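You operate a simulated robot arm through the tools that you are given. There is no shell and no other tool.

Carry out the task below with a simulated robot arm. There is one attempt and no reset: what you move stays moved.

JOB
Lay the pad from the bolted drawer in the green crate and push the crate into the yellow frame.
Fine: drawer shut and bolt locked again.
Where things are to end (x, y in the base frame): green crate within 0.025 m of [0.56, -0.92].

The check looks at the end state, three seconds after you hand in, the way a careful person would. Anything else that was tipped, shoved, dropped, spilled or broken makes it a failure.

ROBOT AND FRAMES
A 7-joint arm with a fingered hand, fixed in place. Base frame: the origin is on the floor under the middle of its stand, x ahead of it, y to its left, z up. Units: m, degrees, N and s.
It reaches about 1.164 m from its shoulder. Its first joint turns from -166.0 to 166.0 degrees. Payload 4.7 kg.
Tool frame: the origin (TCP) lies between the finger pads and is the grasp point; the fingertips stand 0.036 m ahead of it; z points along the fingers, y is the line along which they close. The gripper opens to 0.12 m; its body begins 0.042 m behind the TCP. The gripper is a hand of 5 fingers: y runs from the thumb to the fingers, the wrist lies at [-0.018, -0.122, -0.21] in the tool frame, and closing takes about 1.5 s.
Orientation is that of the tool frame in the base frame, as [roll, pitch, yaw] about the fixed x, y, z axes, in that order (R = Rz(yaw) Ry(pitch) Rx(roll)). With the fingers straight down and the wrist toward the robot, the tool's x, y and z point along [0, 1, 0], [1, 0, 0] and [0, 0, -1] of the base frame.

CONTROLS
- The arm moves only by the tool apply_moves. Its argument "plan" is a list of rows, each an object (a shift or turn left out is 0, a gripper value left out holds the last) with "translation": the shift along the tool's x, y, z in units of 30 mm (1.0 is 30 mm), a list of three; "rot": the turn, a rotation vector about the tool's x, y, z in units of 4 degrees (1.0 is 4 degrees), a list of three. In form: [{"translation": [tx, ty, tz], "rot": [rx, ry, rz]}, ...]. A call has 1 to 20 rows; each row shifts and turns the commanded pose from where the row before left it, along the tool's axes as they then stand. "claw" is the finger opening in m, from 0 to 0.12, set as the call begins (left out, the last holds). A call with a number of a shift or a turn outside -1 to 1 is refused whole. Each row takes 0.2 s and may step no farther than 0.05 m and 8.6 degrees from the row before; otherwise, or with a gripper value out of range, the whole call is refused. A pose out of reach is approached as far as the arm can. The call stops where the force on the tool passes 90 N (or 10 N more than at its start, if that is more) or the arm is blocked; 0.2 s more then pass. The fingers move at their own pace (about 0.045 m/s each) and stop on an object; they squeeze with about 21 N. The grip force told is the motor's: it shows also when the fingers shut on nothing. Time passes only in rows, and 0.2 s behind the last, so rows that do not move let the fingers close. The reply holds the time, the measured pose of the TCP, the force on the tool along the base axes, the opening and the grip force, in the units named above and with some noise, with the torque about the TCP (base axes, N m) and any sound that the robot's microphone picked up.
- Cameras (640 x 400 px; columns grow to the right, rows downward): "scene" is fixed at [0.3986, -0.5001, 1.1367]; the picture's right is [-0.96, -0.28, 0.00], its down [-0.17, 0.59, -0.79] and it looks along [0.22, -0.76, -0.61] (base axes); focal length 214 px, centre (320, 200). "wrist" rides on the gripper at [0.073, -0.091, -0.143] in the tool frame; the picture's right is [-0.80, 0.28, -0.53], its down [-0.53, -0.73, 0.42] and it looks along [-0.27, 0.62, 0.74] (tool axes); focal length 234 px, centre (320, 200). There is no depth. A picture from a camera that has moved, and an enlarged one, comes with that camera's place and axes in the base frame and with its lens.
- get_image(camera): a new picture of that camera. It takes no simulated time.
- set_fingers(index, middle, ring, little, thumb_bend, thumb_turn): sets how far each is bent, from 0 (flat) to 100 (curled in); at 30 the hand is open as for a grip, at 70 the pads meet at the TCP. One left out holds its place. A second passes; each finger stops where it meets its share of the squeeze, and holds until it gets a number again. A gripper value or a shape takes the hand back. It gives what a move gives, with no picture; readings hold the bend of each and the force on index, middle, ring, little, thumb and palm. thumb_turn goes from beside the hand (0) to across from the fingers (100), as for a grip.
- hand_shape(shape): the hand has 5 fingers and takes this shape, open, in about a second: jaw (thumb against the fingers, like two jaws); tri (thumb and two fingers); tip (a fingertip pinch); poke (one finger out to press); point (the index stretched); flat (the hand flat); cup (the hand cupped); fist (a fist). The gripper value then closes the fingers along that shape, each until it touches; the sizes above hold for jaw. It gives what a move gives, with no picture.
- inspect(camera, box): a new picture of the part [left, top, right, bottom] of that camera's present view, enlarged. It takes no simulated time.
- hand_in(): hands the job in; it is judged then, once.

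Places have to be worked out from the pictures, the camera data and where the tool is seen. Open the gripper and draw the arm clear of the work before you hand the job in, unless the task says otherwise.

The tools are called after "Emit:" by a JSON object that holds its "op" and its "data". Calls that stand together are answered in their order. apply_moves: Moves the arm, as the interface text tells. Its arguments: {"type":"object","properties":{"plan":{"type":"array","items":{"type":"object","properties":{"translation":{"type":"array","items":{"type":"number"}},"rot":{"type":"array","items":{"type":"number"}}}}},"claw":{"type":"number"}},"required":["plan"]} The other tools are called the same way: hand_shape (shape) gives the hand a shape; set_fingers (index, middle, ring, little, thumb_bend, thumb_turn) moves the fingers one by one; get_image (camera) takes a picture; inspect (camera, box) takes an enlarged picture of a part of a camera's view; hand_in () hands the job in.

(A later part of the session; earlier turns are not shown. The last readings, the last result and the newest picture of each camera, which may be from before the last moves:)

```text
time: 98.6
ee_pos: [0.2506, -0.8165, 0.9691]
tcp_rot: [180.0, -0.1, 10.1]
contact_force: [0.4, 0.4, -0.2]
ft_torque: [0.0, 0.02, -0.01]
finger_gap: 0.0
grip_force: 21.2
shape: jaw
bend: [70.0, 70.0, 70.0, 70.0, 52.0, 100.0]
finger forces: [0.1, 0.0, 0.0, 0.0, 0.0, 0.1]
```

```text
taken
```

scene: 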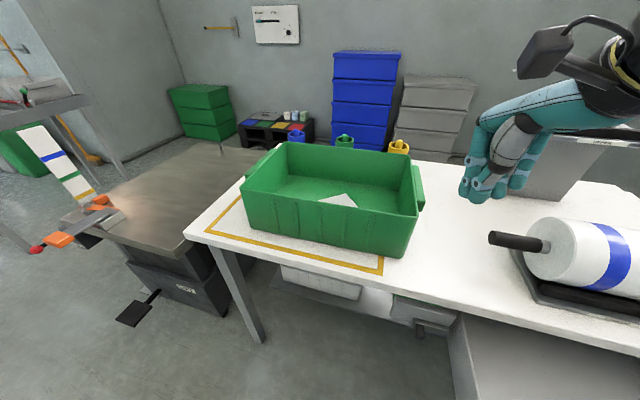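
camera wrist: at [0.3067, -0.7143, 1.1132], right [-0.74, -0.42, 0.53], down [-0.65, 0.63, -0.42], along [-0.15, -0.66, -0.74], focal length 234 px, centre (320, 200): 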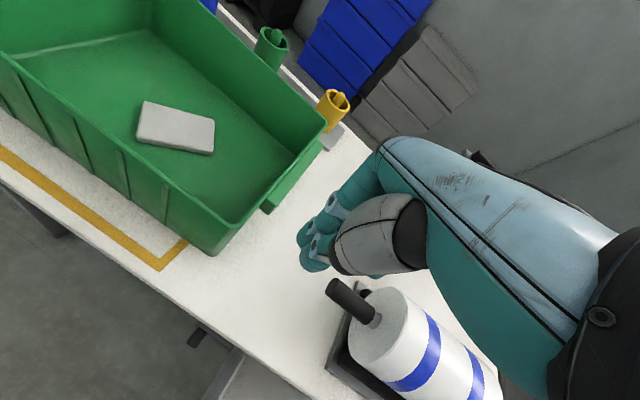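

Clear view of everything. Measure crate, handle and rod.

Emit:
{"op": "inspect", "data": {"camera": "wrist", "box": [0, 0, 400, 300]}}

Emit:
{"op": "inspect", "data": {"camera": "scene", "box": [220, 120, 560, 290]}}

```text
1.33 times, centred on (200, 150) of wrist
camera zoom: at [0.3067, -0.7143, 1.1132], right [-0.74, -0.42, 0.53], down [-0.65, 0.63, -0.42], along [-0.15, -0.66, -0.74], focal length 312 px, centre (480, 267)
```

zoom: 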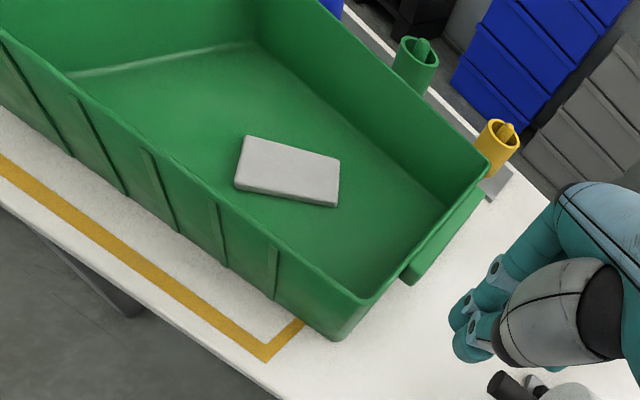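

```text
1.88 times, centred on (390, 205) of scene
camera zoom: at [0.3986, -0.5001, 1.1367], right [-0.96, -0.28, 0.0], down [-0.17, 0.59, -0.79], along [0.22, -0.76, -0.61], focal length 404 px, centre (188, 191)
```

zoom: 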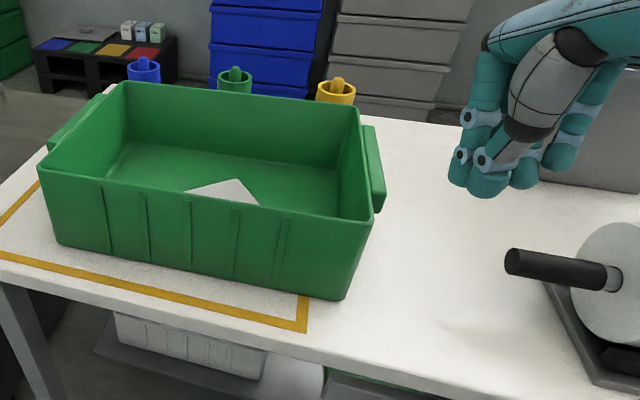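

Crate centre ≈ (0.488, -0.938), yaw ≈ +1.8°; handle's outer face at x ≈ 0.297, rod end at (0.165, -0.863). I lower the closed hand between them at (0.24, -0.915).

Emit:
{"op": "apply_moves", "data": {"plan": [{"translation": [-0.23, 0.79, 0]}, {"translation": [-0.23, 0.79, 0]}, {"translation": [-0.23, 0.79, 0]}, {"translation": [-0.23, 0.79, 0]}, {"translation": [0, 0, 0.79]}, {"translation": [0, 0, 0.79]}, {"translation": [0, 0, 0.79]}, {"translation": [0, 0, 0.79]}, {"translation": [0, 0, 0.79]}]}}

Emit:
{"op": "get_image", "data": {"camera": "wrist"}}

Emit:
{"op": "get_image", "data": {"camera": "scene"}}

```text
time: 100.6
ee_pos: [0.2404, -0.9148, 0.8504]
tcp_rot: [179.9, 0.0, 10.0]
contact_force: [1.0, 0.4, 0.1]
ft_torque: [-0.02, 0.03, 0.0]
finger_gap: 0.0
grip_force: 20.6
shape: jaw
bend: [70.0, 70.0, 70.0, 70.0, 52.0, 100.0]
finger forces: [0.0, 0.0, 0.0, 0.0, 0.0, 0.1]
```

```text
taken
camera wrist: at [0.2966, -0.8125, 0.9941], right [-0.74, -0.41, 0.53], down [-0.65, 0.63, -0.42], along [-0.15, -0.66, -0.74], focal length 234 px, centre (320, 200)
```

wrist: 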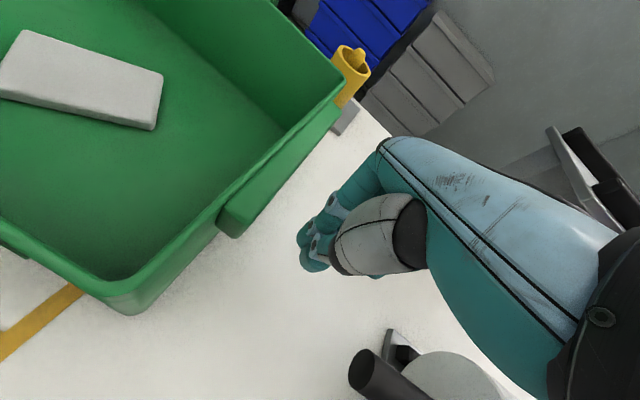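

```text
taken
```

scene: 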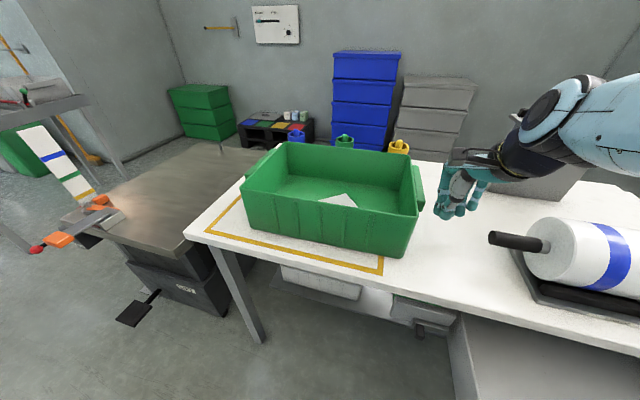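

Push along +x in steps.

Emit:
{"op": "apply_moves", "data": {"plan": [{"translation": [0.4925, 0.087, 0]}, {"translation": [0.4925, 0.087, 0]}, {"translation": [0.4, 0.07, 0]}, {"translation": [0.4, 0.07, 0]}]}}

Emit:
{"op": "get_image", "data": {"camera": "wrist"}}

Emit:
{"op": "inspect", "data": {"camera": "scene", "box": [180, 120, 520, 290]}}

```text
time: 101.6
ee_pos: [0.2938, -0.9139, 0.8513]
tcp_rot: [-180.0, 0.0, 9.9]
contact_force: [-0.9, 0.3, -0.4]
ft_torque: [0.02, -0.01, -0.02]
finger_gap: 0.0002
grip_force: 20.8
shape: jaw
bend: [70.0, 70.0, 70.0, 70.0, 52.0, 100.0]
finger forces: [0.5, 0.1, 0.0, 0.0, 0.0, 0.0]
```

```text
taken
camera wrist: at [0.3509, -0.8126, 0.9951], right [-0.74, -0.42, 0.53], down [-0.65, 0.63, -0.42], along [-0.15, -0.66, -0.74], focal length 234 px, centre (320, 200)
```

wrist: 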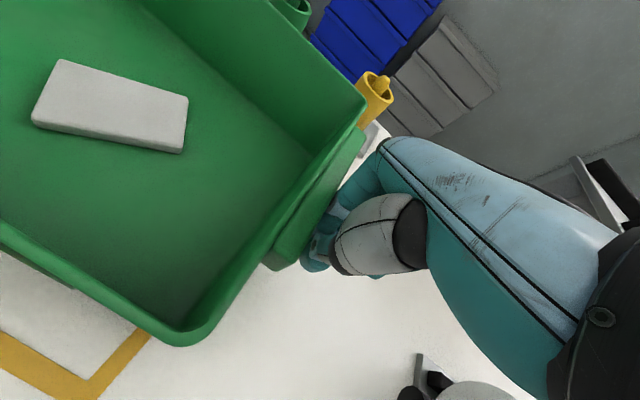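

```text
1.88 times, centred on (350, 205) of scene
camera zoom: at [0.3986, -0.5001, 1.1367], right [-0.96, -0.28, 0.0], down [-0.17, 0.59, -0.79], along [0.22, -0.76, -0.61], focal length 404 px, centre (264, 191)
```

zoom: 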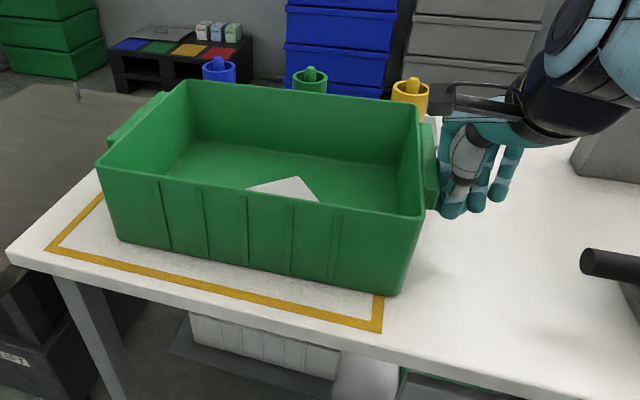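

Crate at ≈ (0.514, -0.94). Push 45 mm more.

Emit:
{"op": "apply_moves", "data": {"plan": [{"translation": [0.4, 0.07, 0]}, {"translation": [0.4, 0.07, 0]}, {"translation": [0.4, 0.07, 0]}, {"translation": [0.24, 0.042, 0]}]}}

Emit:
{"op": "get_image", "data": {"camera": "wrist"}}

Emit:
{"op": "inspect", "data": {"camera": "scene", "box": [180, 120, 520, 290]}}

```text
time: 102.6
ee_pos: [0.3383, -0.9147, 0.8513]
tcp_rot: [-179.9, 0.0, 10.0]
contact_force: [-3.5, 0.0, 1.0]
ft_torque: [-0.01, -0.06, -0.01]
finger_gap: 0.0
grip_force: 21.1
shape: jaw
bend: [70.0, 70.0, 70.0, 70.0, 52.0, 100.0]
finger forces: [2.2, 0.0, 0.2, 0.1, 0.0, 0.0]
```

```text
taken
camera wrist: at [0.3939, -0.8126, 0.9945], right [-0.74, -0.41, 0.53], down [-0.65, 0.63, -0.42], along [-0.15, -0.66, -0.74], focal length 234 px, centre (320, 200)
```

wrist: 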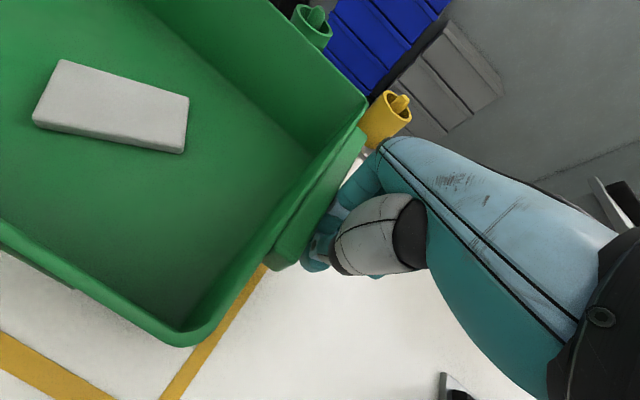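

```text
1.88 times, centred on (350, 205) of scene
camera zoom: at [0.3986, -0.5001, 1.1367], right [-0.96, -0.28, 0.0], down [-0.17, 0.59, -0.79], along [0.22, -0.76, -0.61], focal length 404 px, centre (264, 191)
```

zoom: 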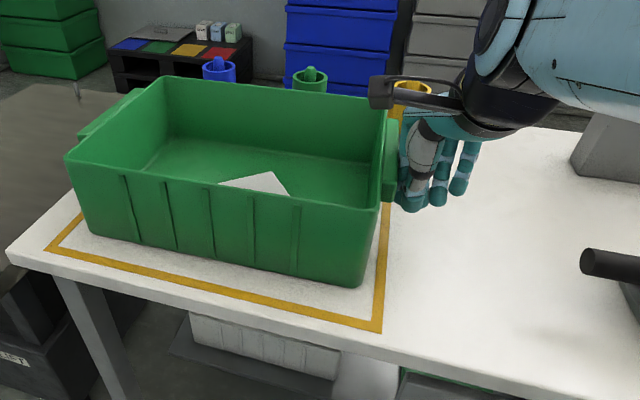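

Crate ≈ (0.556, -0.941), yaw ≈ +2°. Only y needs about +2 cm. I back off, rise, and pinch the front wall slightly left of its middle to pull it toward +y (also trims the yaw).

Emit:
{"op": "apply_moves", "data": {"plan": [{"translation": [-0.5, -0.087, 0]}, {"translation": [-0.5, -0.087, 0]}, {"translation": [0, 0, -0.8]}, {"translation": [0, 0, -0.8]}, {"translation": [0, 0, -0.8]}, {"translation": [0, 0, -0.8]}, {"translation": [0, 0, -0.5]}, {"translation": [0.88, -0.239, 0]}, {"translation": [0.88, -0.239, 0]}, {"translation": [0.88, -0.239, 0]}, {"translation": [0.88, -0.239, 0]}, {"translation": [0.88, -0.239, 0]}, {"translation": [0.88, -0.239, 0]}, {"translation": [0.88, -0.239, 0]}, {"translation": [0.88, -0.239, 0]}, {"rot": [0, 0, 0.85]}, {"rot": [0, 0, 0.85]}, {"rot": [0, 0, 0.8]}]}}

Emit:
{"op": "apply_moves", "data": {"plan": [{}, {}, {}, {}, {}], "claw": 0.12}}

Emit:
{"op": "inspect", "data": {"camera": "wrist", "box": [0, 0, 440, 400]}}

Emit:
{"op": "inspect", "data": {"camera": "scene", "box": [180, 120, 520, 290]}}

```text
time: 106.4
ee_pos: [0.506, -0.8209, 0.9614]
tcp_rot: [180.0, -0.1, 0.0]
contact_force: [0.2, -0.3, -0.1]
ft_torque: [0.01, -0.01, -0.01]
finger_gap: 0.0
grip_force: 21.3
shape: jaw
bend: [70.0, 70.0, 70.0, 70.0, 52.0, 100.0]
finger forces: [0.1, 0.0, 0.1, 0.0, 0.0, 0.0]
```

```text
time: 107.6
ee_pos: [0.5038, -0.8207, 0.96]
tcp_rot: [179.9, 0.0, 0.0]
contact_force: [0.0, 0.5, -0.6]
ft_torque: [0.04, 0.02, -0.01]
finger_gap: 0.1194
grip_force: 0.2
shape: jaw
bend: [30.0, 30.0, 30.0, 30.0, 30.0, 98.0]
finger forces: [0.0, 0.1, 0.0, 0.1, 0.0, 0.0]
```

```text
1.00 times, centred on (220, 200) of wrist (not enlarged: the box is as wide or as high as the picture)
camera zoom: at [0.5785, -0.7301, 1.1057], right [-0.8, -0.28, 0.53], down [-0.53, 0.73, -0.42], along [-0.27, -0.62, -0.74], focal length 234 px, centre (420, 200)
```

zoom: 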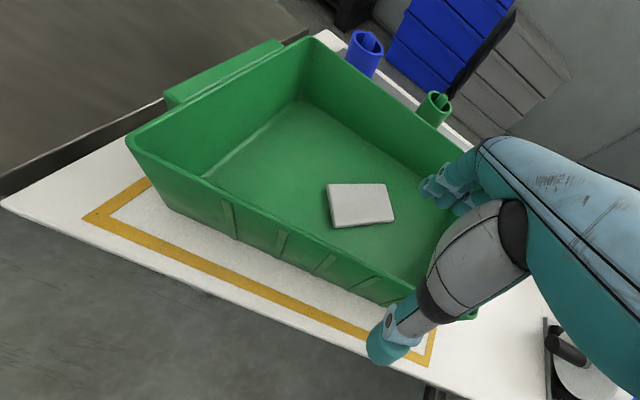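

```text
1.88 times, centred on (350, 205) of scene
camera zoom: at [0.3986, -0.5001, 1.1367], right [-0.96, -0.28, 0.0], down [-0.17, 0.59, -0.79], along [0.22, -0.76, -0.61], focal length 404 px, centre (264, 191)
```

zoom: 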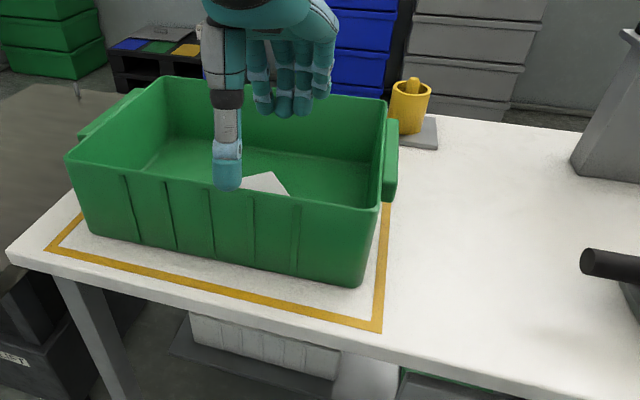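

Lower onto the front wall at x ≈ 0.494 and close.

Emit:
{"op": "apply_moves", "data": {"plan": [{"translation": [-0.33, 0.06, 0]}, {"translation": [0, 0, 0.8]}, {"translation": [0, 0, 0.8]}, {"translation": [0, 0, 0.8]}, {"translation": [0, 0, 0.6]}]}}

Emit:
{"op": "apply_moves", "data": {"plan": [{}, {}, {}, {}, {}, {}, {}, {}, {}], "claw": 0.0}}

Emit:
{"op": "apply_moves", "data": {"plan": [{"translation": [0, -0.25, 0]}, {"translation": [0, -0.25, 0]}, {"translation": [0, -0.25, 0]}]}}

Emit:
{"op": "get_image", "data": {"camera": "wrist"}}

```text
time: 108.8
ee_pos: [0.4949, -0.8216, 0.8718]
tcp_rot: [-180.0, 0.0, 0.0]
contact_force: [-0.7, -0.5, -0.3]
ft_torque: [0.01, 0.02, 0.0]
finger_gap: 0.1193
grip_force: 0.1
shape: jaw
bend: [30.0, 30.0, 30.0, 30.0, 30.0, 98.0]
finger forces: [0.0, 0.0, 0.1, 0.0, 0.0, 0.0]
```

```text
time: 110.8
ee_pos: [0.4965, -0.8217, 0.8711]
tcp_rot: [-179.9, 0.1, 0.1]
contact_force: [-0.7, 2.5, 0.6]
ft_torque: [0.05, -0.01, 0.09]
finger_gap: 0.0014
grip_force: 20.4
shape: jaw
bend: [70.0, 70.0, 70.0, 70.0, 74.0, 100.0]
finger forces: [8.9, 5.0, 1.9, 0.1, 18.0, 0.1]
```

```text
time: 111.6
ee_pos: [0.497, -0.7996, 0.8715]
tcp_rot: [-180.0, 0.1, 0.1]
contact_force: [-0.5, 0.5, 0.3]
ft_torque: [-0.02, -0.04, 0.02]
finger_gap: 0.0017
grip_force: 21.0
shape: jaw
bend: [70.0, 70.0, 70.0, 70.0, 74.0, 100.0]
finger forces: [11.3, 5.0, 1.4, 0.1, 17.5, 0.1]
```

```text
taken
camera wrist: at [0.5687, -0.7091, 1.0151], right [-0.8, -0.28, 0.53], down [-0.53, 0.73, -0.42], along [-0.27, -0.62, -0.74], focal length 234 px, centre (320, 200)
```

wrist: 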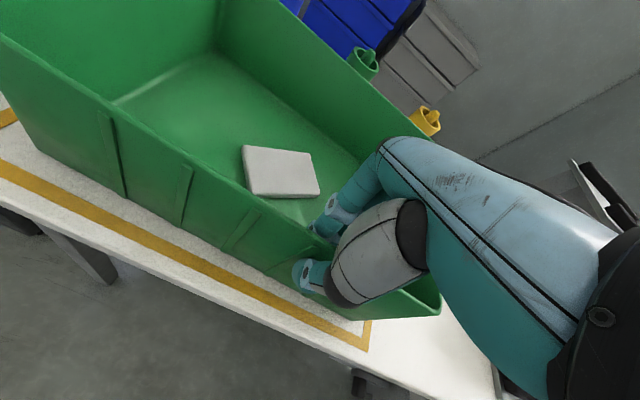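

Now release, rise, and measure the crate again.

Emit:
{"op": "apply_moves", "data": {"plan": [{}, {}, {}, {}, {}, {}], "claw": 0.12}}

Emit:
{"op": "apply_moves", "data": {"plan": [{"translation": [0, 0, -0.5]}, {"translation": [0, 0, -0.8]}, {"translation": [0, 0, -0.8]}, {"translation": [0, 0, -0.8]}, {"translation": [0, -0.5, -0.8]}, {"translation": [-0.5, -0.8, -0.3]}, {"translation": [-0.8, -0.5, 0]}, {"translation": [-0.9, 0, 0]}, {"translation": [-0.9, 0, 0]}, {"translation": [-0.9, 0, 0]}, {"translation": [-0.9, 0, 0]}, {"translation": [-0.9, 0, 0]}]}}

Emit:
{"op": "inspect", "data": {"camera": "scene", "box": [180, 110, 460, 290]}}

Emit:
{"op": "get_image", "data": {"camera": "wrist"}}

```text
time: 113.0
ee_pos: [0.4951, -0.7996, 0.8709]
tcp_rot: [-180.0, 0.0, 0.0]
contact_force: [0.0, 0.2, 0.6]
ft_torque: [-0.02, 0.03, -0.01]
finger_gap: 0.1196
grip_force: 0.0
shape: jaw
bend: [30.0, 30.0, 30.0, 30.0, 30.0, 98.0]
finger forces: [0.1, 0.0, 0.0, 0.0, 0.0, 0.0]
```

```text
time: 115.6
ee_pos: [0.322, -0.7463, 0.9906]
tcp_rot: [-180.0, 0.0, 0.0]
contact_force: [0.7, -0.1, -0.8]
ft_torque: [0.02, 0.02, -0.02]
finger_gap: 0.1195
grip_force: 0.1
shape: jaw
bend: [30.0, 30.0, 30.0, 30.0, 30.0, 98.0]
finger forces: [0.0, 0.1, 0.1, 0.0, 0.0, 0.0]
```

```text
2.22 times, centred on (320, 200) of scene
camera zoom: at [0.3986, -0.5001, 1.1367], right [-0.96, -0.28, 0.0], down [-0.17, 0.59, -0.79], along [0.22, -0.76, -0.61], focal length 477 px, centre (320, 200)
```

zoom: 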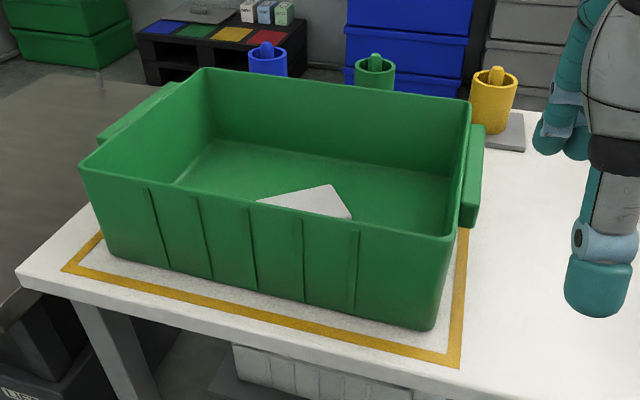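

```text
taken
camera wrist: at [0.3955, -0.6553, 1.1359], right [-0.8, -0.28, 0.53], down [-0.53, 0.73, -0.42], along [-0.27, -0.62, -0.74], focal length 234 px, centre (320, 200)
```

wrist: 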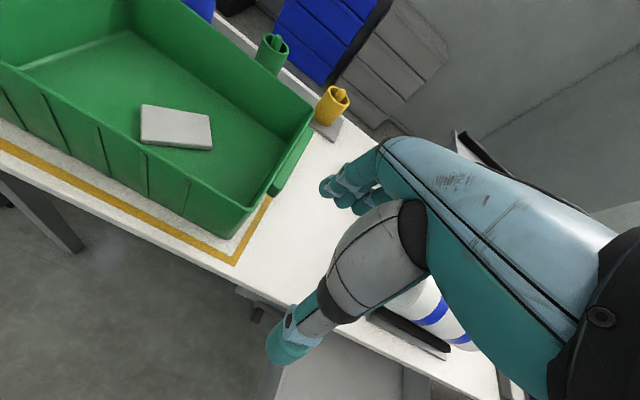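

Emit:
{"op": "inspect", "data": {"camera": "wrist", "box": [60, 60, 380, 280]}}

```text
1.82 times, centred on (220, 170) of wrist
camera zoom: at [0.3955, -0.6553, 1.1359], right [-0.8, -0.28, 0.53], down [-0.53, 0.73, -0.42], along [-0.27, -0.62, -0.74], focal length 426 px, centre (502, 254)
```

zoom: 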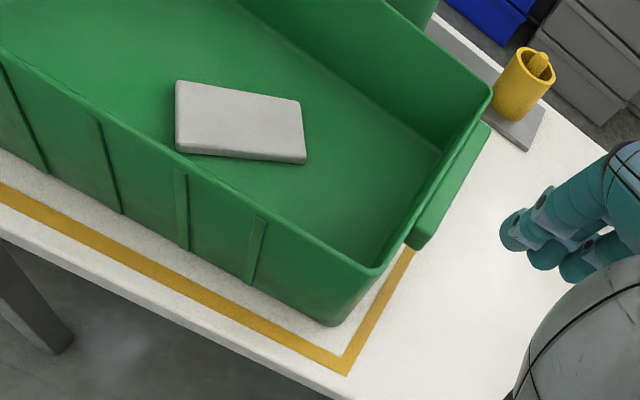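

Crate sits ≈ (0.553, -0.92), yaw ≈ 0°, inside the frame on all sides. Now the drawer: I set the index straight again, pitch the hand and move round to the robot side of the open drawer, staying high.

Emit:
{"op": "set_fingers", "data": {"index": 0, "middle": 100, "ring": 100, "little": 100, "thumb_bend": 100, "thumb_turn": 100}}

Emit:
{"op": "apply_moves", "data": {"plan": [{"rot": [1, 0, 0]}, {"rot": [1, 0, 0]}, {"rot": [1, 0, 0]}, {"rot": [1, 0, 0]}, {"rot": [1, 0, 0]}, {"rot": [1, 0, 0]}, {"rot": [1, 0, 0]}, {"rot": [1, 0, 0]}]}}

Emit:
{"op": "apply_moves", "data": {"plan": [{"translation": [-0.676, -0.703, 0.621]}, {"translation": [-0.676, -0.703, 0.621]}, {"translation": [-0.676, -0.703, 0.621]}, {"translation": [-0.676, -0.703, 0.621]}, {"translation": [-0.676, -0.703, 0.621]}, {"translation": [-0.676, -0.703, 0.621]}, {"translation": [-0.676, -0.703, 0.621]}, {"translation": [-0.676, -0.703, 0.621]}, {"translation": [-0.676, -0.703, 0.621]}, {"translation": [-0.676, -0.703, 0.621]}, {"translation": [-0.676, -0.703, 0.621]}, {"translation": [-0.676, -0.703, 0.621]}, {"translation": [-0.676, -0.703, 0.621]}]}}

Emit:
{"op": "get_image", "data": {"camera": "wrist"}}

Emit:
{"op": "get_image", "data": {"camera": "scene"}}

```text
time: 116.6
ee_pos: [0.3218, -0.7467, 0.9929]
tcp_rot: [180.0, 0.0, -0.1]
contact_force: [0.3, 1.1, -0.4]
ft_torque: [-0.02, 0.0, 0.0]
finger_gap: 0.0564
grip_force: 0.0
shape: fingers
bend: [0.0, 100.0, 100.0, 100.0, 100.0, 100.0]
finger forces: [0.0, 0.1, 0.0, 0.0, 0.0, 0.0]
```

```text
time: 118.4
ee_pos: [0.322, -0.7467, 0.992]
tcp_rot: [-147.9, 0.0, -0.1]
contact_force: [-0.3, -0.8, -0.3]
ft_torque: [-0.02, 0.02, 0.0]
finger_gap: 0.0565
grip_force: 0.1
shape: fingers
bend: [0.0, 100.0, 100.0, 100.0, 100.0, 100.0]
finger forces: [0.0, 0.0, 0.0, 0.0, 0.0, 0.1]
```

```text
time: 121.2
ee_pos: [0.0574, -0.3863, 0.9322]
tcp_rot: [-148.0, 0.0, 0.1]
contact_force: [-0.3, -0.1, 0.5]
ft_torque: [0.03, 0.02, 0.0]
finger_gap: 0.0564
grip_force: 0.1
shape: fingers
bend: [0.0, 100.0, 100.0, 100.0, 100.0, 100.0]
finger forces: [0.0, 0.0, 0.0, 0.0, 0.0, 0.0]
```

```text
taken
camera wrist: at [0.1309, -0.385, 1.1028], right [-0.8, -0.52, 0.3], down [-0.53, 0.85, 0.03], along [-0.27, -0.14, -0.95], focal length 234 px, centre (320, 200)
```

wrist: 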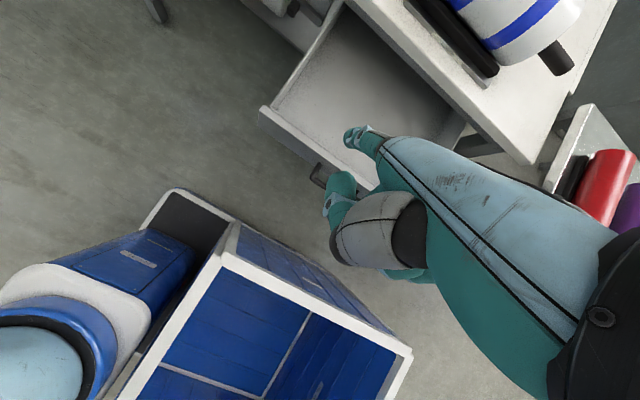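

```text
taken
```

scene: 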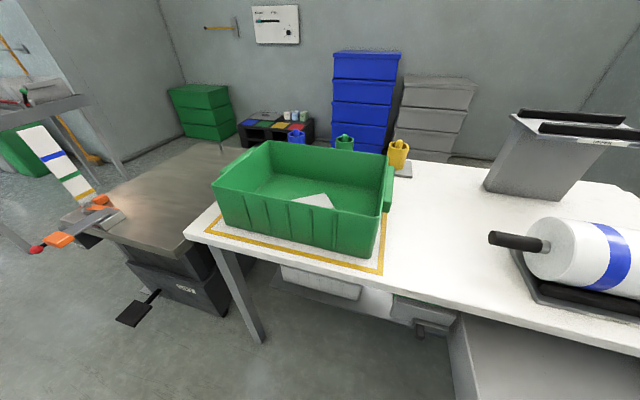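

Emit:
{"op": "inspect", "data": {"camera": "wrist", "box": [240, 60, 440, 220]}}

```text
2.50 times, centred on (340, 140) of wrist
camera zoom: at [0.1309, -0.385, 1.1028], right [-0.8, -0.52, 0.3], down [-0.53, 0.85, 0.03], along [-0.27, -0.14, -0.95], focal length 585 px, centre (270, 350)
```

zoom: 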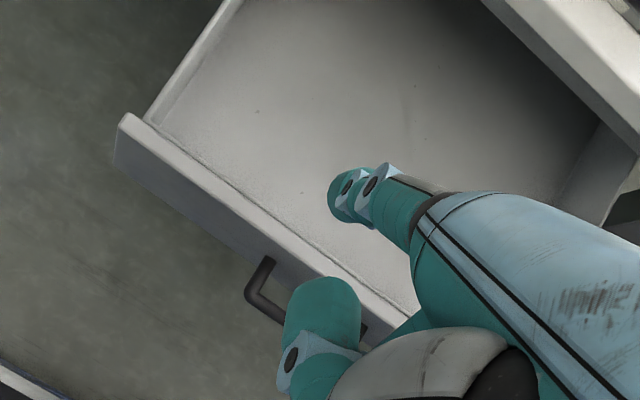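

Finger is ~2–3 cm in front of the face once lowered and 2–3 cm beside the handle leg. Lower to the height of the face.

Emit:
{"op": "apply_moves", "data": {"plan": [{"translation": [0, 0.588, 0.941]}, {"translation": [0, 0.588, 0.941]}, {"translation": [0, 0.588, 0.941]}, {"translation": [0, 0.588, 0.941]}, {"translation": [0, 0.588, 0.941]}, {"translation": [0, 0.588, 0.941]}, {"translation": [0, 0.588, 0.941]}]}}

Emit:
{"op": "inspect", "data": {"camera": "wrist", "box": [240, 20, 480, 220]}}

```text
time: 122.8
ee_pos: [0.0566, -0.385, 0.699]
tcp_rot: [-148.1, 0.2, 0.1]
contact_force: [0.4, 0.1, 0.5]
ft_torque: [0.03, 0.02, 0.0]
finger_gap: 0.0564
grip_force: 0.1
shape: fingers
bend: [0.0, 100.0, 100.0, 100.0, 100.0, 100.0]
finger forces: [0.0, 0.1, 0.0, 0.0, 0.0, 0.1]
```

```text
2.00 times, centred on (360, 120) of wrist
camera zoom: at [0.1307, -0.3851, 0.8695], right [-0.8, -0.51, 0.3], down [-0.53, 0.85, 0.03], along [-0.27, -0.14, -0.95], focal length 468 px, centre (240, 360)
```

zoom: 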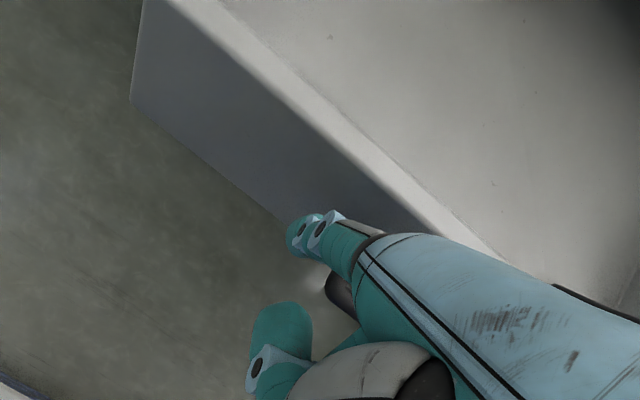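

Finger is in front of the face. I lean the finger a bit more (for clearance to the table slab at the end), lower slightly, then push toward -y.

Emit:
{"op": "apply_moves", "data": {"plan": [{"rot": [-0.65, 0, 0]}, {"rot": [-0.6, 0, 0]}, {"translation": [0, 0.363, 0.713]}, {"translation": [0, 0.594, -0.303]}, {"translation": [0, 0.594, -0.303]}, {"translation": [0, 0.594, -0.303]}, {"translation": [0, 0.594, -0.303]}, {"translation": [0, 0.594, -0.303]}, {"translation": [0, 0.594, -0.303]}]}}

Emit:
{"op": "get_image", "data": {"camera": "wrist"}}

Emit:
{"op": "get_image", "data": {"camera": "scene"}}

```text
time: 124.8
ee_pos: [0.0583, -0.5052, 0.6758]
tcp_rot: [-152.9, 0.0, -0.1]
contact_force: [-0.1, -0.4, 0.1]
ft_torque: [-0.01, -0.04, 0.0]
finger_gap: 0.0565
grip_force: 0.0
shape: fingers
bend: [0.0, 100.0, 100.0, 100.0, 100.0, 100.0]
finger forces: [0.0, 0.0, 0.1, 0.0, 0.0, 0.0]
```

```text
taken
camera wrist: at [0.1309, -0.49, 0.8453], right [-0.8, -0.49, 0.34], down [-0.53, 0.85, -0.05], along [-0.27, -0.22, -0.94], focal length 234 px, centre (320, 200)
```

wrist: 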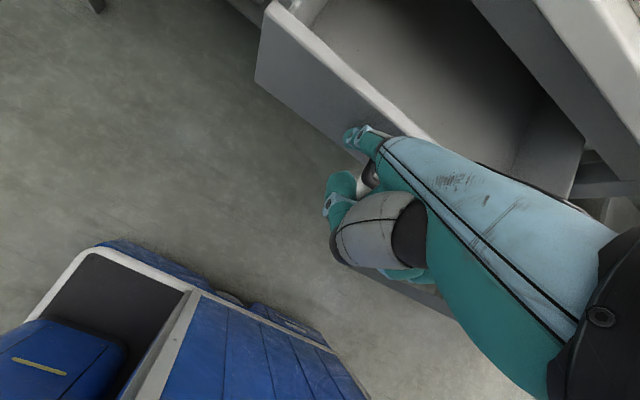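

```text
taken
```

scene: 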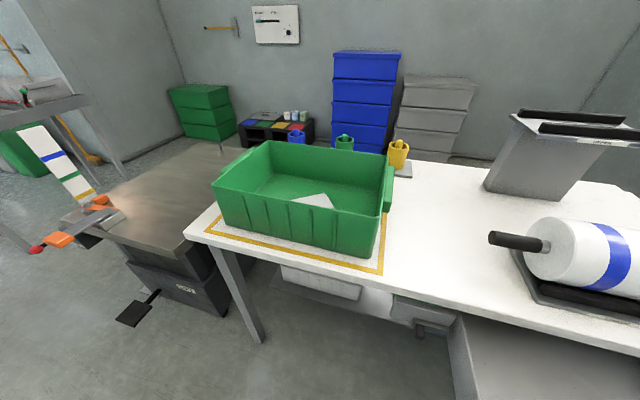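

The drawer follows. Continue pushing.

Emit:
{"op": "apply_moves", "data": {"plan": [{"translation": [0, 0.594, -0.303]}, {"translation": [0, 0.594, -0.303]}, {"translation": [0, 0.594, -0.303]}, {"translation": [0, 0.594, -0.303]}, {"translation": [0, 0.594, -0.303]}, {"translation": [0, 0.297, -0.15]}, {"translation": [0, 0.297, -0.15]}]}}

Emit:
{"op": "inspect", "data": {"camera": "wrist", "box": [240, 20, 560, 220]}}

Emit:
{"op": "inspect", "data": {"camera": "scene", "box": [380, 280, 640, 400]}}

```text
time: 126.4
ee_pos: [0.0575, -0.6256, 0.6754]
tcp_rot: [-153.0, 0.0, 0.0]
contact_force: [-1.3, 1.0, 0.1]
ft_torque: [0.06, -0.01, -0.03]
finger_gap: 0.0563
grip_force: 0.4
shape: fingers
bend: [0.0, 100.0, 100.0, 100.0, 100.0, 100.0]
finger forces: [0.9, 0.0, 0.1, 0.0, 0.0, 0.0]
```

```text
2.00 times, centred on (400, 120) of wrist
camera zoom: at [0.1311, -0.6104, 0.8458], right [-0.8, -0.49, 0.34], down [-0.53, 0.85, -0.05], along [-0.27, -0.22, -0.94], focal length 468 px, centre (160, 360)
```

zoom: 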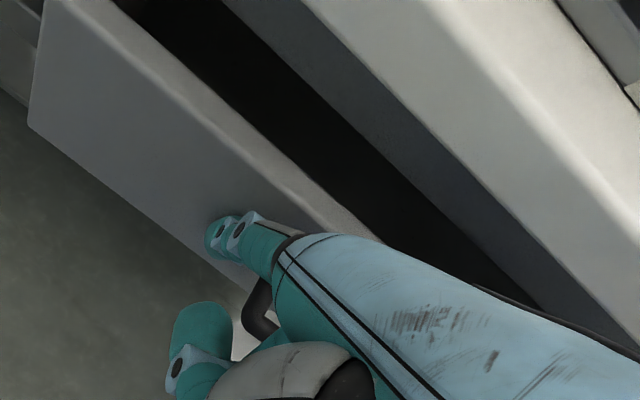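

```text
2.46 times, centred on (510, 340) of scene
camera zoom: at [0.3986, -0.5001, 1.1367], right [-0.96, -0.28, 0.0], down [-0.17, 0.59, -0.79], along [0.22, -0.76, -0.61], focal length 528 px, centre (-148, -145)
```

zoom: 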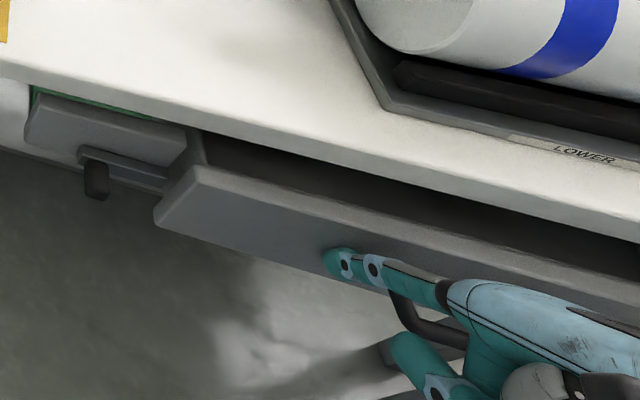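

About 3 cm left. Push on in small steps until it stops.

Emit:
{"op": "apply_moves", "data": {"plan": [{"translation": [0, 0.178, -0.091]}, {"translation": [0, 0.178, -0.091]}, {"translation": [0, 0.178, -0.091]}, {"translation": [0, 0.178, -0.091]}]}}

Emit:
{"op": "inspect", "data": {"camera": "wrist", "box": [240, 20, 560, 220]}}

Emit:
{"op": "inspect", "data": {"camera": "scene", "box": [380, 280, 640, 400]}}

```text
time: 127.4
ee_pos: [0.0579, -0.6495, 0.6754]
tcp_rot: [-153.0, 0.0, 0.0]
contact_force: [0.1, 0.5, -0.8]
ft_torque: [0.01, 0.01, 0.02]
finger_gap: 0.0556
grip_force: 0.3
shape: fingers
bend: [0.0, 100.0, 100.0, 100.0, 100.0, 100.0]
finger forces: [0.9, 0.1, 0.1, 0.0, 0.0, 0.1]
```

```text
2.00 times, centred on (400, 120) of wrist
camera zoom: at [0.1309, -0.6334, 0.8453], right [-0.8, -0.49, 0.34], down [-0.53, 0.85, -0.05], along [-0.27, -0.22, -0.94], focal length 468 px, centre (160, 360)
```

zoom: 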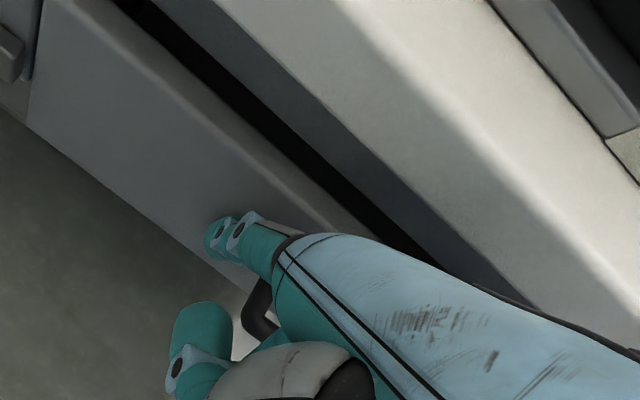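

```text
2.46 times, centred on (510, 340) of scene
camera zoom: at [0.3986, -0.5001, 1.1367], right [-0.96, -0.28, 0.0], down [-0.17, 0.59, -0.79], along [0.22, -0.76, -0.61], focal length 528 px, centre (-148, -145)
```

zoom: 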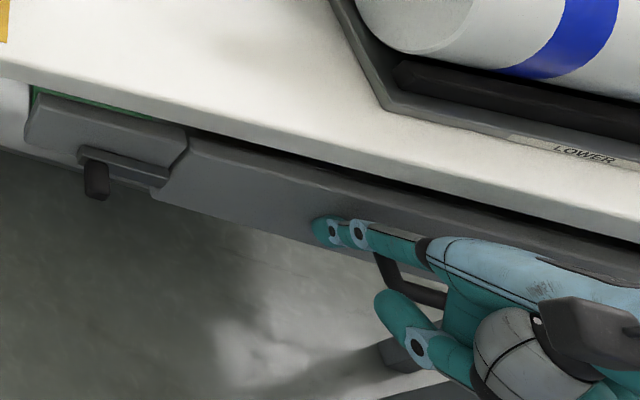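

Nearly flush. A few more millimetres until force rises.

Emit:
{"op": "apply_moves", "data": {"plan": [{"translation": [0, 0.12, -0.061]}, {"translation": [0, 0.12, -0.061]}]}}

Emit:
{"op": "inspect", "data": {"camera": "scene", "box": [380, 290, 560, 400]}}

```text
time: 128.0
ee_pos: [0.0575, -0.6551, 0.6762]
tcp_rot: [-153.0, 0.1, 0.0]
contact_force: [-0.3, 5.1, 1.0]
ft_torque: [0.14, -0.01, 0.09]
finger_gap: 0.0536
grip_force: 1.8
shape: fingers
bend: [2.0, 100.0, 100.0, 100.0, 100.0, 100.0]
finger forces: [4.9, 0.0, 0.1, 0.1, 0.0, 0.0]
```

```text
3.56 times, centred on (470, 345) of scene
camera zoom: at [0.3986, -0.5001, 1.1367], right [-0.96, -0.28, 0.0], down [-0.17, 0.59, -0.79], along [0.22, -0.76, -0.61], focal length 763 px, centre (-213, -316)
```

zoom: 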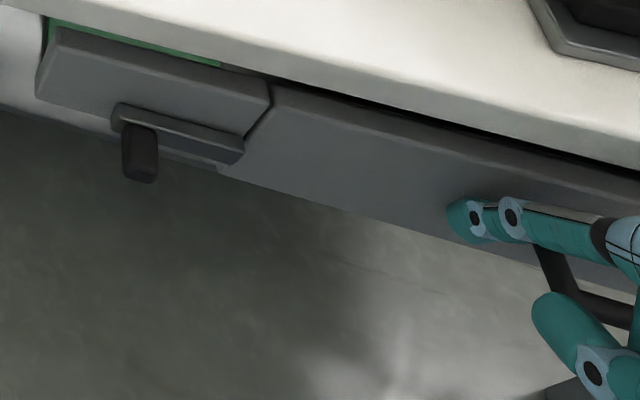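

It's at its stop (5 N) and flush as in the original picture. One more small press, then back off.

Emit:
{"op": "apply_moves", "data": {"plan": [{"translation": [0, 0.1, -0.05]}]}}

Emit:
{"op": "apply_moves", "data": {"plan": [{"translation": [0, -0.3, 0.15]}, {"translation": [0, -0.594, 0.303]}, {"translation": [0, -0.594, 0.303]}, {"translation": [0, -0.3, 0.15]}]}}

Emit:
{"op": "inspect", "data": {"camera": "scene", "box": [380, 290, 560, 400]}}

Emit:
{"op": "get_image", "data": {"camera": "wrist"}}

```text
time: 128.4
ee_pos: [0.0579, -0.6607, 0.6748]
tcp_rot: [-152.8, -0.1, 0.0]
contact_force: [1.6, 8.0, 0.7]
ft_torque: [0.26, -0.06, 0.12]
finger_gap: 0.0517
grip_force: 4.0
shape: fingers
bend: [3.0, 100.0, 100.0, 100.0, 100.0, 100.0]
finger forces: [7.7, 0.0, 0.1, 0.1, 0.0, 0.0]
```

```text
time: 129.4
ee_pos: [0.057, -0.599, 0.6761]
tcp_rot: [-153.0, 0.0, 0.0]
contact_force: [0.3, 0.4, -0.2]
ft_torque: [0.0, 0.05, 0.0]
finger_gap: 0.0564
grip_force: 0.1
shape: fingers
bend: [0.0, 100.0, 100.0, 100.0, 100.0, 100.0]
finger forces: [0.1, 0.0, 0.1, 0.1, 0.0, 0.0]
```

```text
3.56 times, centred on (470, 345) of scene
camera zoom: at [0.3986, -0.5001, 1.1367], right [-0.96, -0.28, 0.0], down [-0.17, 0.59, -0.79], along [0.22, -0.76, -0.61], focal length 763 px, centre (-213, -316)
```

zoom: 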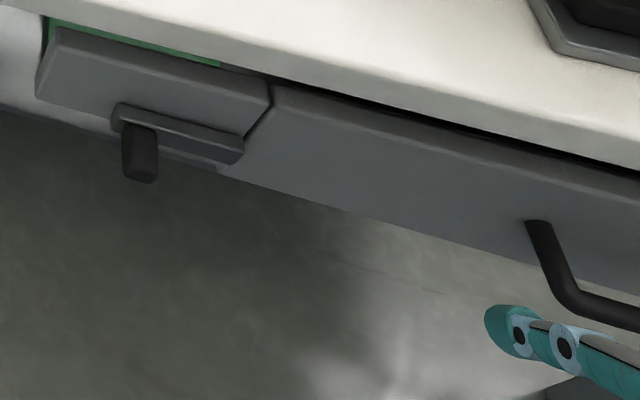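

```text
taken
camera wrist: at [0.1308, -0.5847, 0.8453], right [-0.8, -0.49, 0.34], down [-0.53, 0.85, -0.05], along [-0.27, -0.22, -0.94], focal length 234 px, centre (320, 200)
```

wrist: 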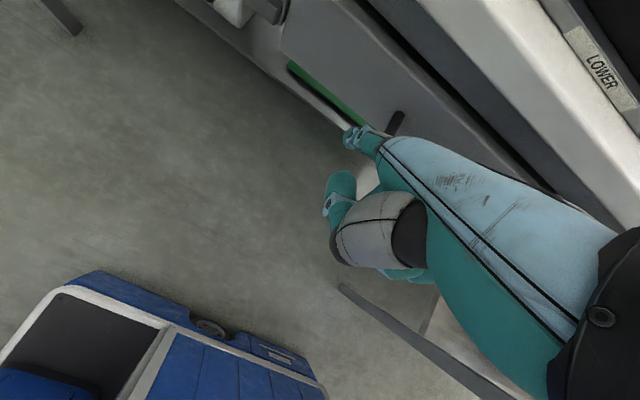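

Drawer is shut and stays shut. The bolt bar now spans x ≈ 0.20–0.265 with the knob at x ≈ 0.25. I move the finger over to x ≈ 0.295, in front of the table, on the +x side of the knob.

Emit:
{"op": "apply_moves", "data": {"plan": [{"translation": [0, -0.445, 0.227]}, {"translation": [0.9, 0, 0]}, {"translation": [0.9, 0, 0]}, {"translation": [0.9, 0, 0]}, {"translation": [0.9, 0, 0]}, {"translation": [0.9, 0, 0]}, {"translation": [0.9, 0, 0]}, {"translation": [0.9, 0, 0]}, {"translation": [0.92, 0, 0]}]}}

Emit:
{"op": "inspect", "data": {"camera": "scene", "box": [380, 290, 560, 400]}}

Emit:
{"op": "inspect", "data": {"camera": "wrist", "box": [250, 40, 490, 220]}}

```text
time: 131.4
ee_pos: [0.2744, -0.5862, 0.6753]
tcp_rot: [-153.0, -0.1, 0.0]
contact_force: [-0.4, 0.5, -0.1]
ft_torque: [-0.02, 0.02, -0.01]
finger_gap: 0.0565
grip_force: 0.1
shape: fingers
bend: [0.0, 100.0, 100.0, 100.0, 100.0, 100.0]
finger forces: [0.0, 0.0, 0.0, 0.0, 0.1, 0.0]
```

```text
3.56 times, centred on (470, 345) of scene
camera zoom: at [0.3986, -0.5001, 1.1367], right [-0.96, -0.28, 0.0], down [-0.17, 0.59, -0.79], along [0.22, -0.76, -0.61], focal length 763 px, centre (-213, -316)
```

zoom: 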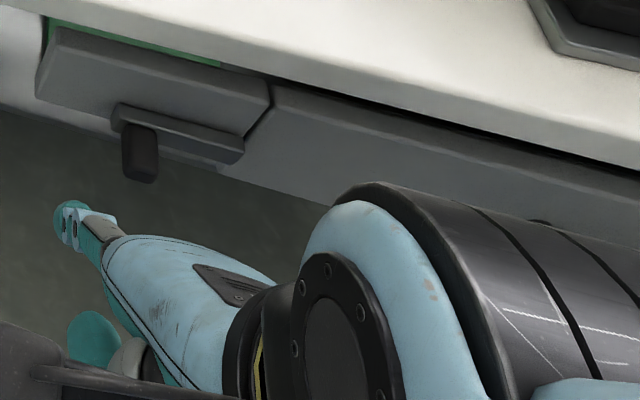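

```text
2.22 times, centred on (370, 130) of wrist
camera zoom: at [0.3476, -0.5696, 0.8452], right [-0.8, -0.49, 0.34], down [-0.53, 0.85, -0.05], along [-0.27, -0.22, -0.94], focal length 520 px, centre (209, 356)
```

zoom: 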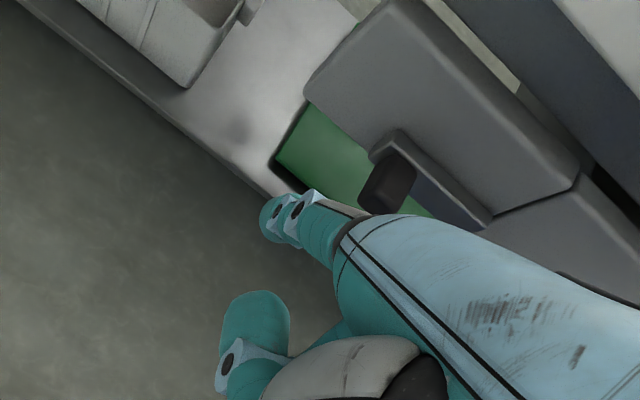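

Knob's +x face ≈ 0.2586, bar end ≈ 0.273; finger at 0.296. Move forward beside the knob and begin pushing toward -x.

Emit:
{"op": "apply_moves", "data": {"plan": [{"translation": [0, 0.878, -0.26]}, {"translation": [0, 0.87, -0.26]}, {"translation": [-0.33, 0, 0]}, {"translation": [-0.33, 0, 0]}, {"translation": [-0.33, 0, 0]}]}}

Emit:
{"op": "inspect", "data": {"camera": "scene", "box": [380, 290, 560, 400]}}

Emit:
{"op": "inspect", "data": {"camera": "wrist", "box": [250, 40, 490, 220]}}

```text
time: 132.6
ee_pos: [0.2451, -0.6395, 0.6654]
tcp_rot: [-152.9, 0.0, 0.0]
contact_force: [0.5, -0.2, 0.5]
ft_torque: [-0.04, -0.06, 0.05]
finger_gap: 0.0568
grip_force: 0.5
shape: fingers
bend: [0.0, 100.0, 100.0, 100.0, 100.0, 100.0]
finger forces: [0.5, 0.0, 0.1, 0.0, 0.0, 0.0]
```

```text
3.56 times, centred on (470, 345) of scene
camera zoom: at [0.3986, -0.5001, 1.1367], right [-0.96, -0.28, 0.0], down [-0.17, 0.59, -0.79], along [0.22, -0.76, -0.61], focal length 763 px, centre (-213, -316)
```

zoom: 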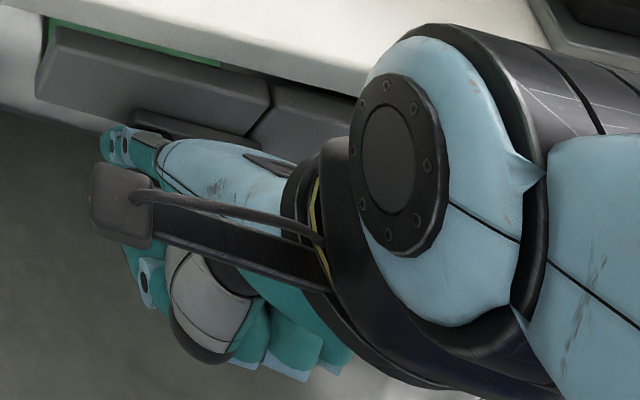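

```text
2.22 times, centred on (370, 130) of wrist
camera zoom: at [0.3179, -0.6231, 0.8351], right [-0.8, -0.49, 0.34], down [-0.53, 0.85, -0.05], along [-0.27, -0.22, -0.94], focal length 520 px, centre (209, 356)
```

zoom: 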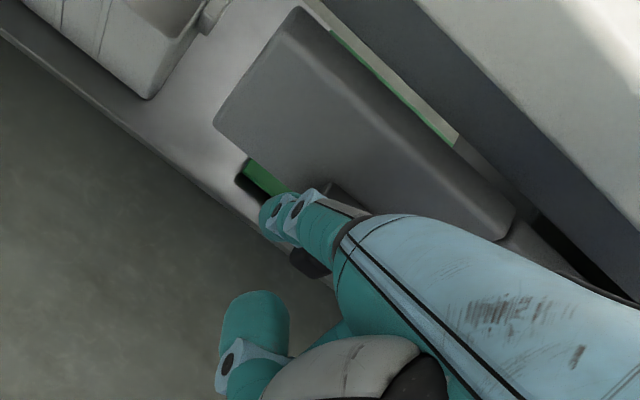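

The bolt is sliding with the finger (0.5 N). Continue toward -x.

Emit:
{"op": "apply_moves", "data": {"plan": [{"translation": [-0.25, 0, 0]}, {"translation": [-0.25, 0, 0]}, {"translation": [-0.25, 0, 0]}, {"translation": [-0.2, 0, 0]}]}}

Emit:
{"op": "inspect", "data": {"camera": "scene", "box": [380, 290, 560, 400]}}

Emit:
{"op": "inspect", "data": {"camera": "wrist", "box": [250, 40, 490, 220]}}

```text
time: 133.6
ee_pos: [0.2165, -0.6388, 0.665]
tcp_rot: [-152.9, 0.0, 0.1]
contact_force: [3.7, 0.1, 0.9]
ft_torque: [0.01, -0.12, 0.38]
finger_gap: 0.0564
grip_force: 2.2
shape: fingers
bend: [0.0, 100.0, 100.0, 100.0, 100.0, 100.0]
finger forces: [3.8, 0.0, 0.1, 0.0, 0.0, 0.1]
```

```text
3.56 times, centred on (470, 345) of scene
camera zoom: at [0.3986, -0.5001, 1.1367], right [-0.96, -0.28, 0.0], down [-0.17, 0.59, -0.79], along [0.22, -0.76, -0.61], focal length 763 px, centre (-213, -316)
```

zoom: 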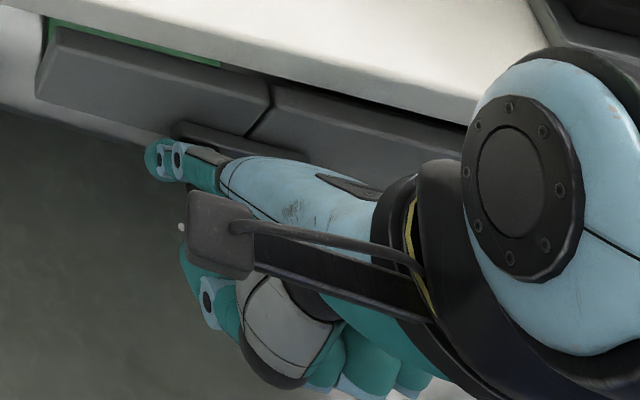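

```text
2.22 times, centred on (370, 130) of wrist
camera zoom: at [0.2894, -0.6231, 0.8354], right [-0.8, -0.49, 0.34], down [-0.53, 0.84, -0.05], along [-0.27, -0.22, -0.94], focal length 520 px, centre (209, 356)
```

zoom: 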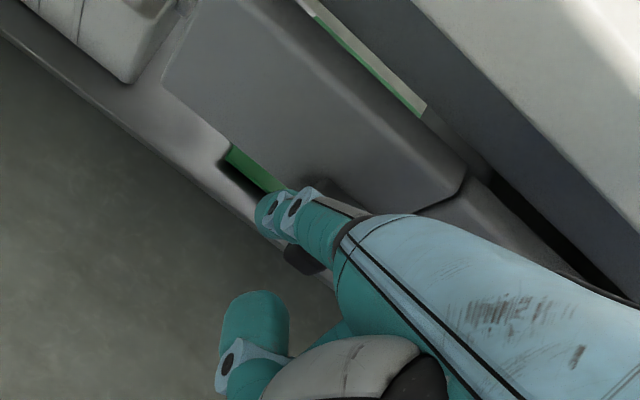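

Force rises at the same spot where the locked bolt was touched before; the bar covers the seam as originally. One more small press, then back off.

Emit:
{"op": "apply_moves", "data": {"plan": [{"translation": [-0.15, 0, 0]}]}}

Emit:
{"op": "apply_moves", "data": {"plan": [{"translation": [0.5, 0, 0]}, {"translation": [0.1, -0.6, 0.3]}, {"translation": [0, -0.6, 0.3]}, {"translation": [0, -0.6, 0.3]}, {"translation": [-0.6, -0.3, 0.1]}, {"translation": [-0.9, 0, 0]}, {"translation": [-0.9, 0, 0]}, {"translation": [-0.9, 0, 0]}]}}

Emit:
{"op": "inspect", "data": {"camera": "scene", "box": [380, 290, 560, 400]}}

Emit:
{"op": "inspect", "data": {"camera": "wrist", "box": [200, 0, 440, 180]}}

```text
time: 134.0
ee_pos: [0.2132, -0.6384, 0.6649]
tcp_rot: [-153.0, 0.1, 0.1]
contact_force: [8.4, 0.0, 0.9]
ft_torque: [-0.05, -0.19, 0.85]
finger_gap: 0.0567
grip_force: 4.3
shape: fingers
bend: [0.0, 100.0, 100.0, 100.0, 100.0, 100.0]
finger forces: [8.8, 0.0, 0.1, 0.0, 0.0, 0.0]
```

```text
time: 135.8
ee_pos: [0.1305, -0.5684, 0.6689]
tcp_rot: [-153.0, 0.0, 0.0]
contact_force: [0.1, 0.5, -0.9]
ft_torque: [0.0, 0.01, 0.03]
finger_gap: 0.0566
grip_force: 0.1
shape: fingers
bend: [0.0, 100.0, 100.0, 100.0, 100.0, 100.0]
finger forces: [0.1, 0.0, 0.1, 0.0, 0.1, 0.0]
```

```text
3.56 times, centred on (470, 345) of scene
camera zoom: at [0.3986, -0.5001, 1.1367], right [-0.96, -0.28, 0.0], down [-0.17, 0.59, -0.79], along [0.22, -0.76, -0.61], focal length 763 px, centre (-213, -316)
```

zoom: 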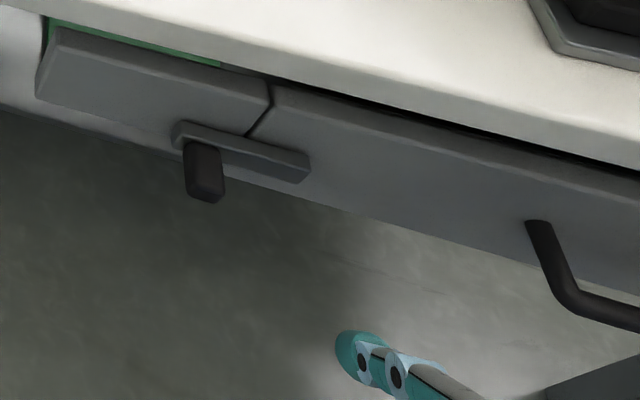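

```text
2.22 times, centred on (320, 90) of wrist
camera zoom: at [0.2046, -0.5537, 0.8376], right [-0.8, -0.49, 0.34], down [-0.53, 0.85, -0.05], along [-0.27, -0.22, -0.94], focal length 520 px, centre (320, 444)
```

zoom: 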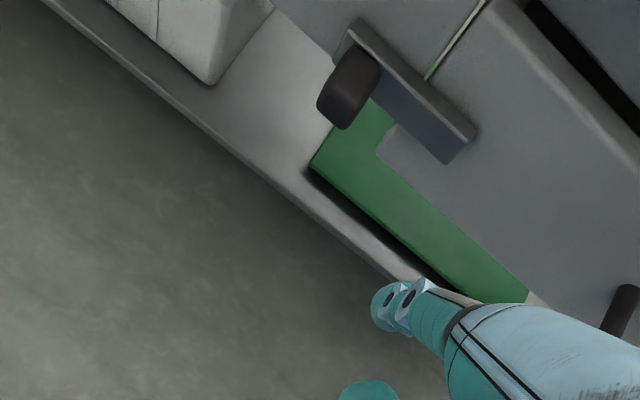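

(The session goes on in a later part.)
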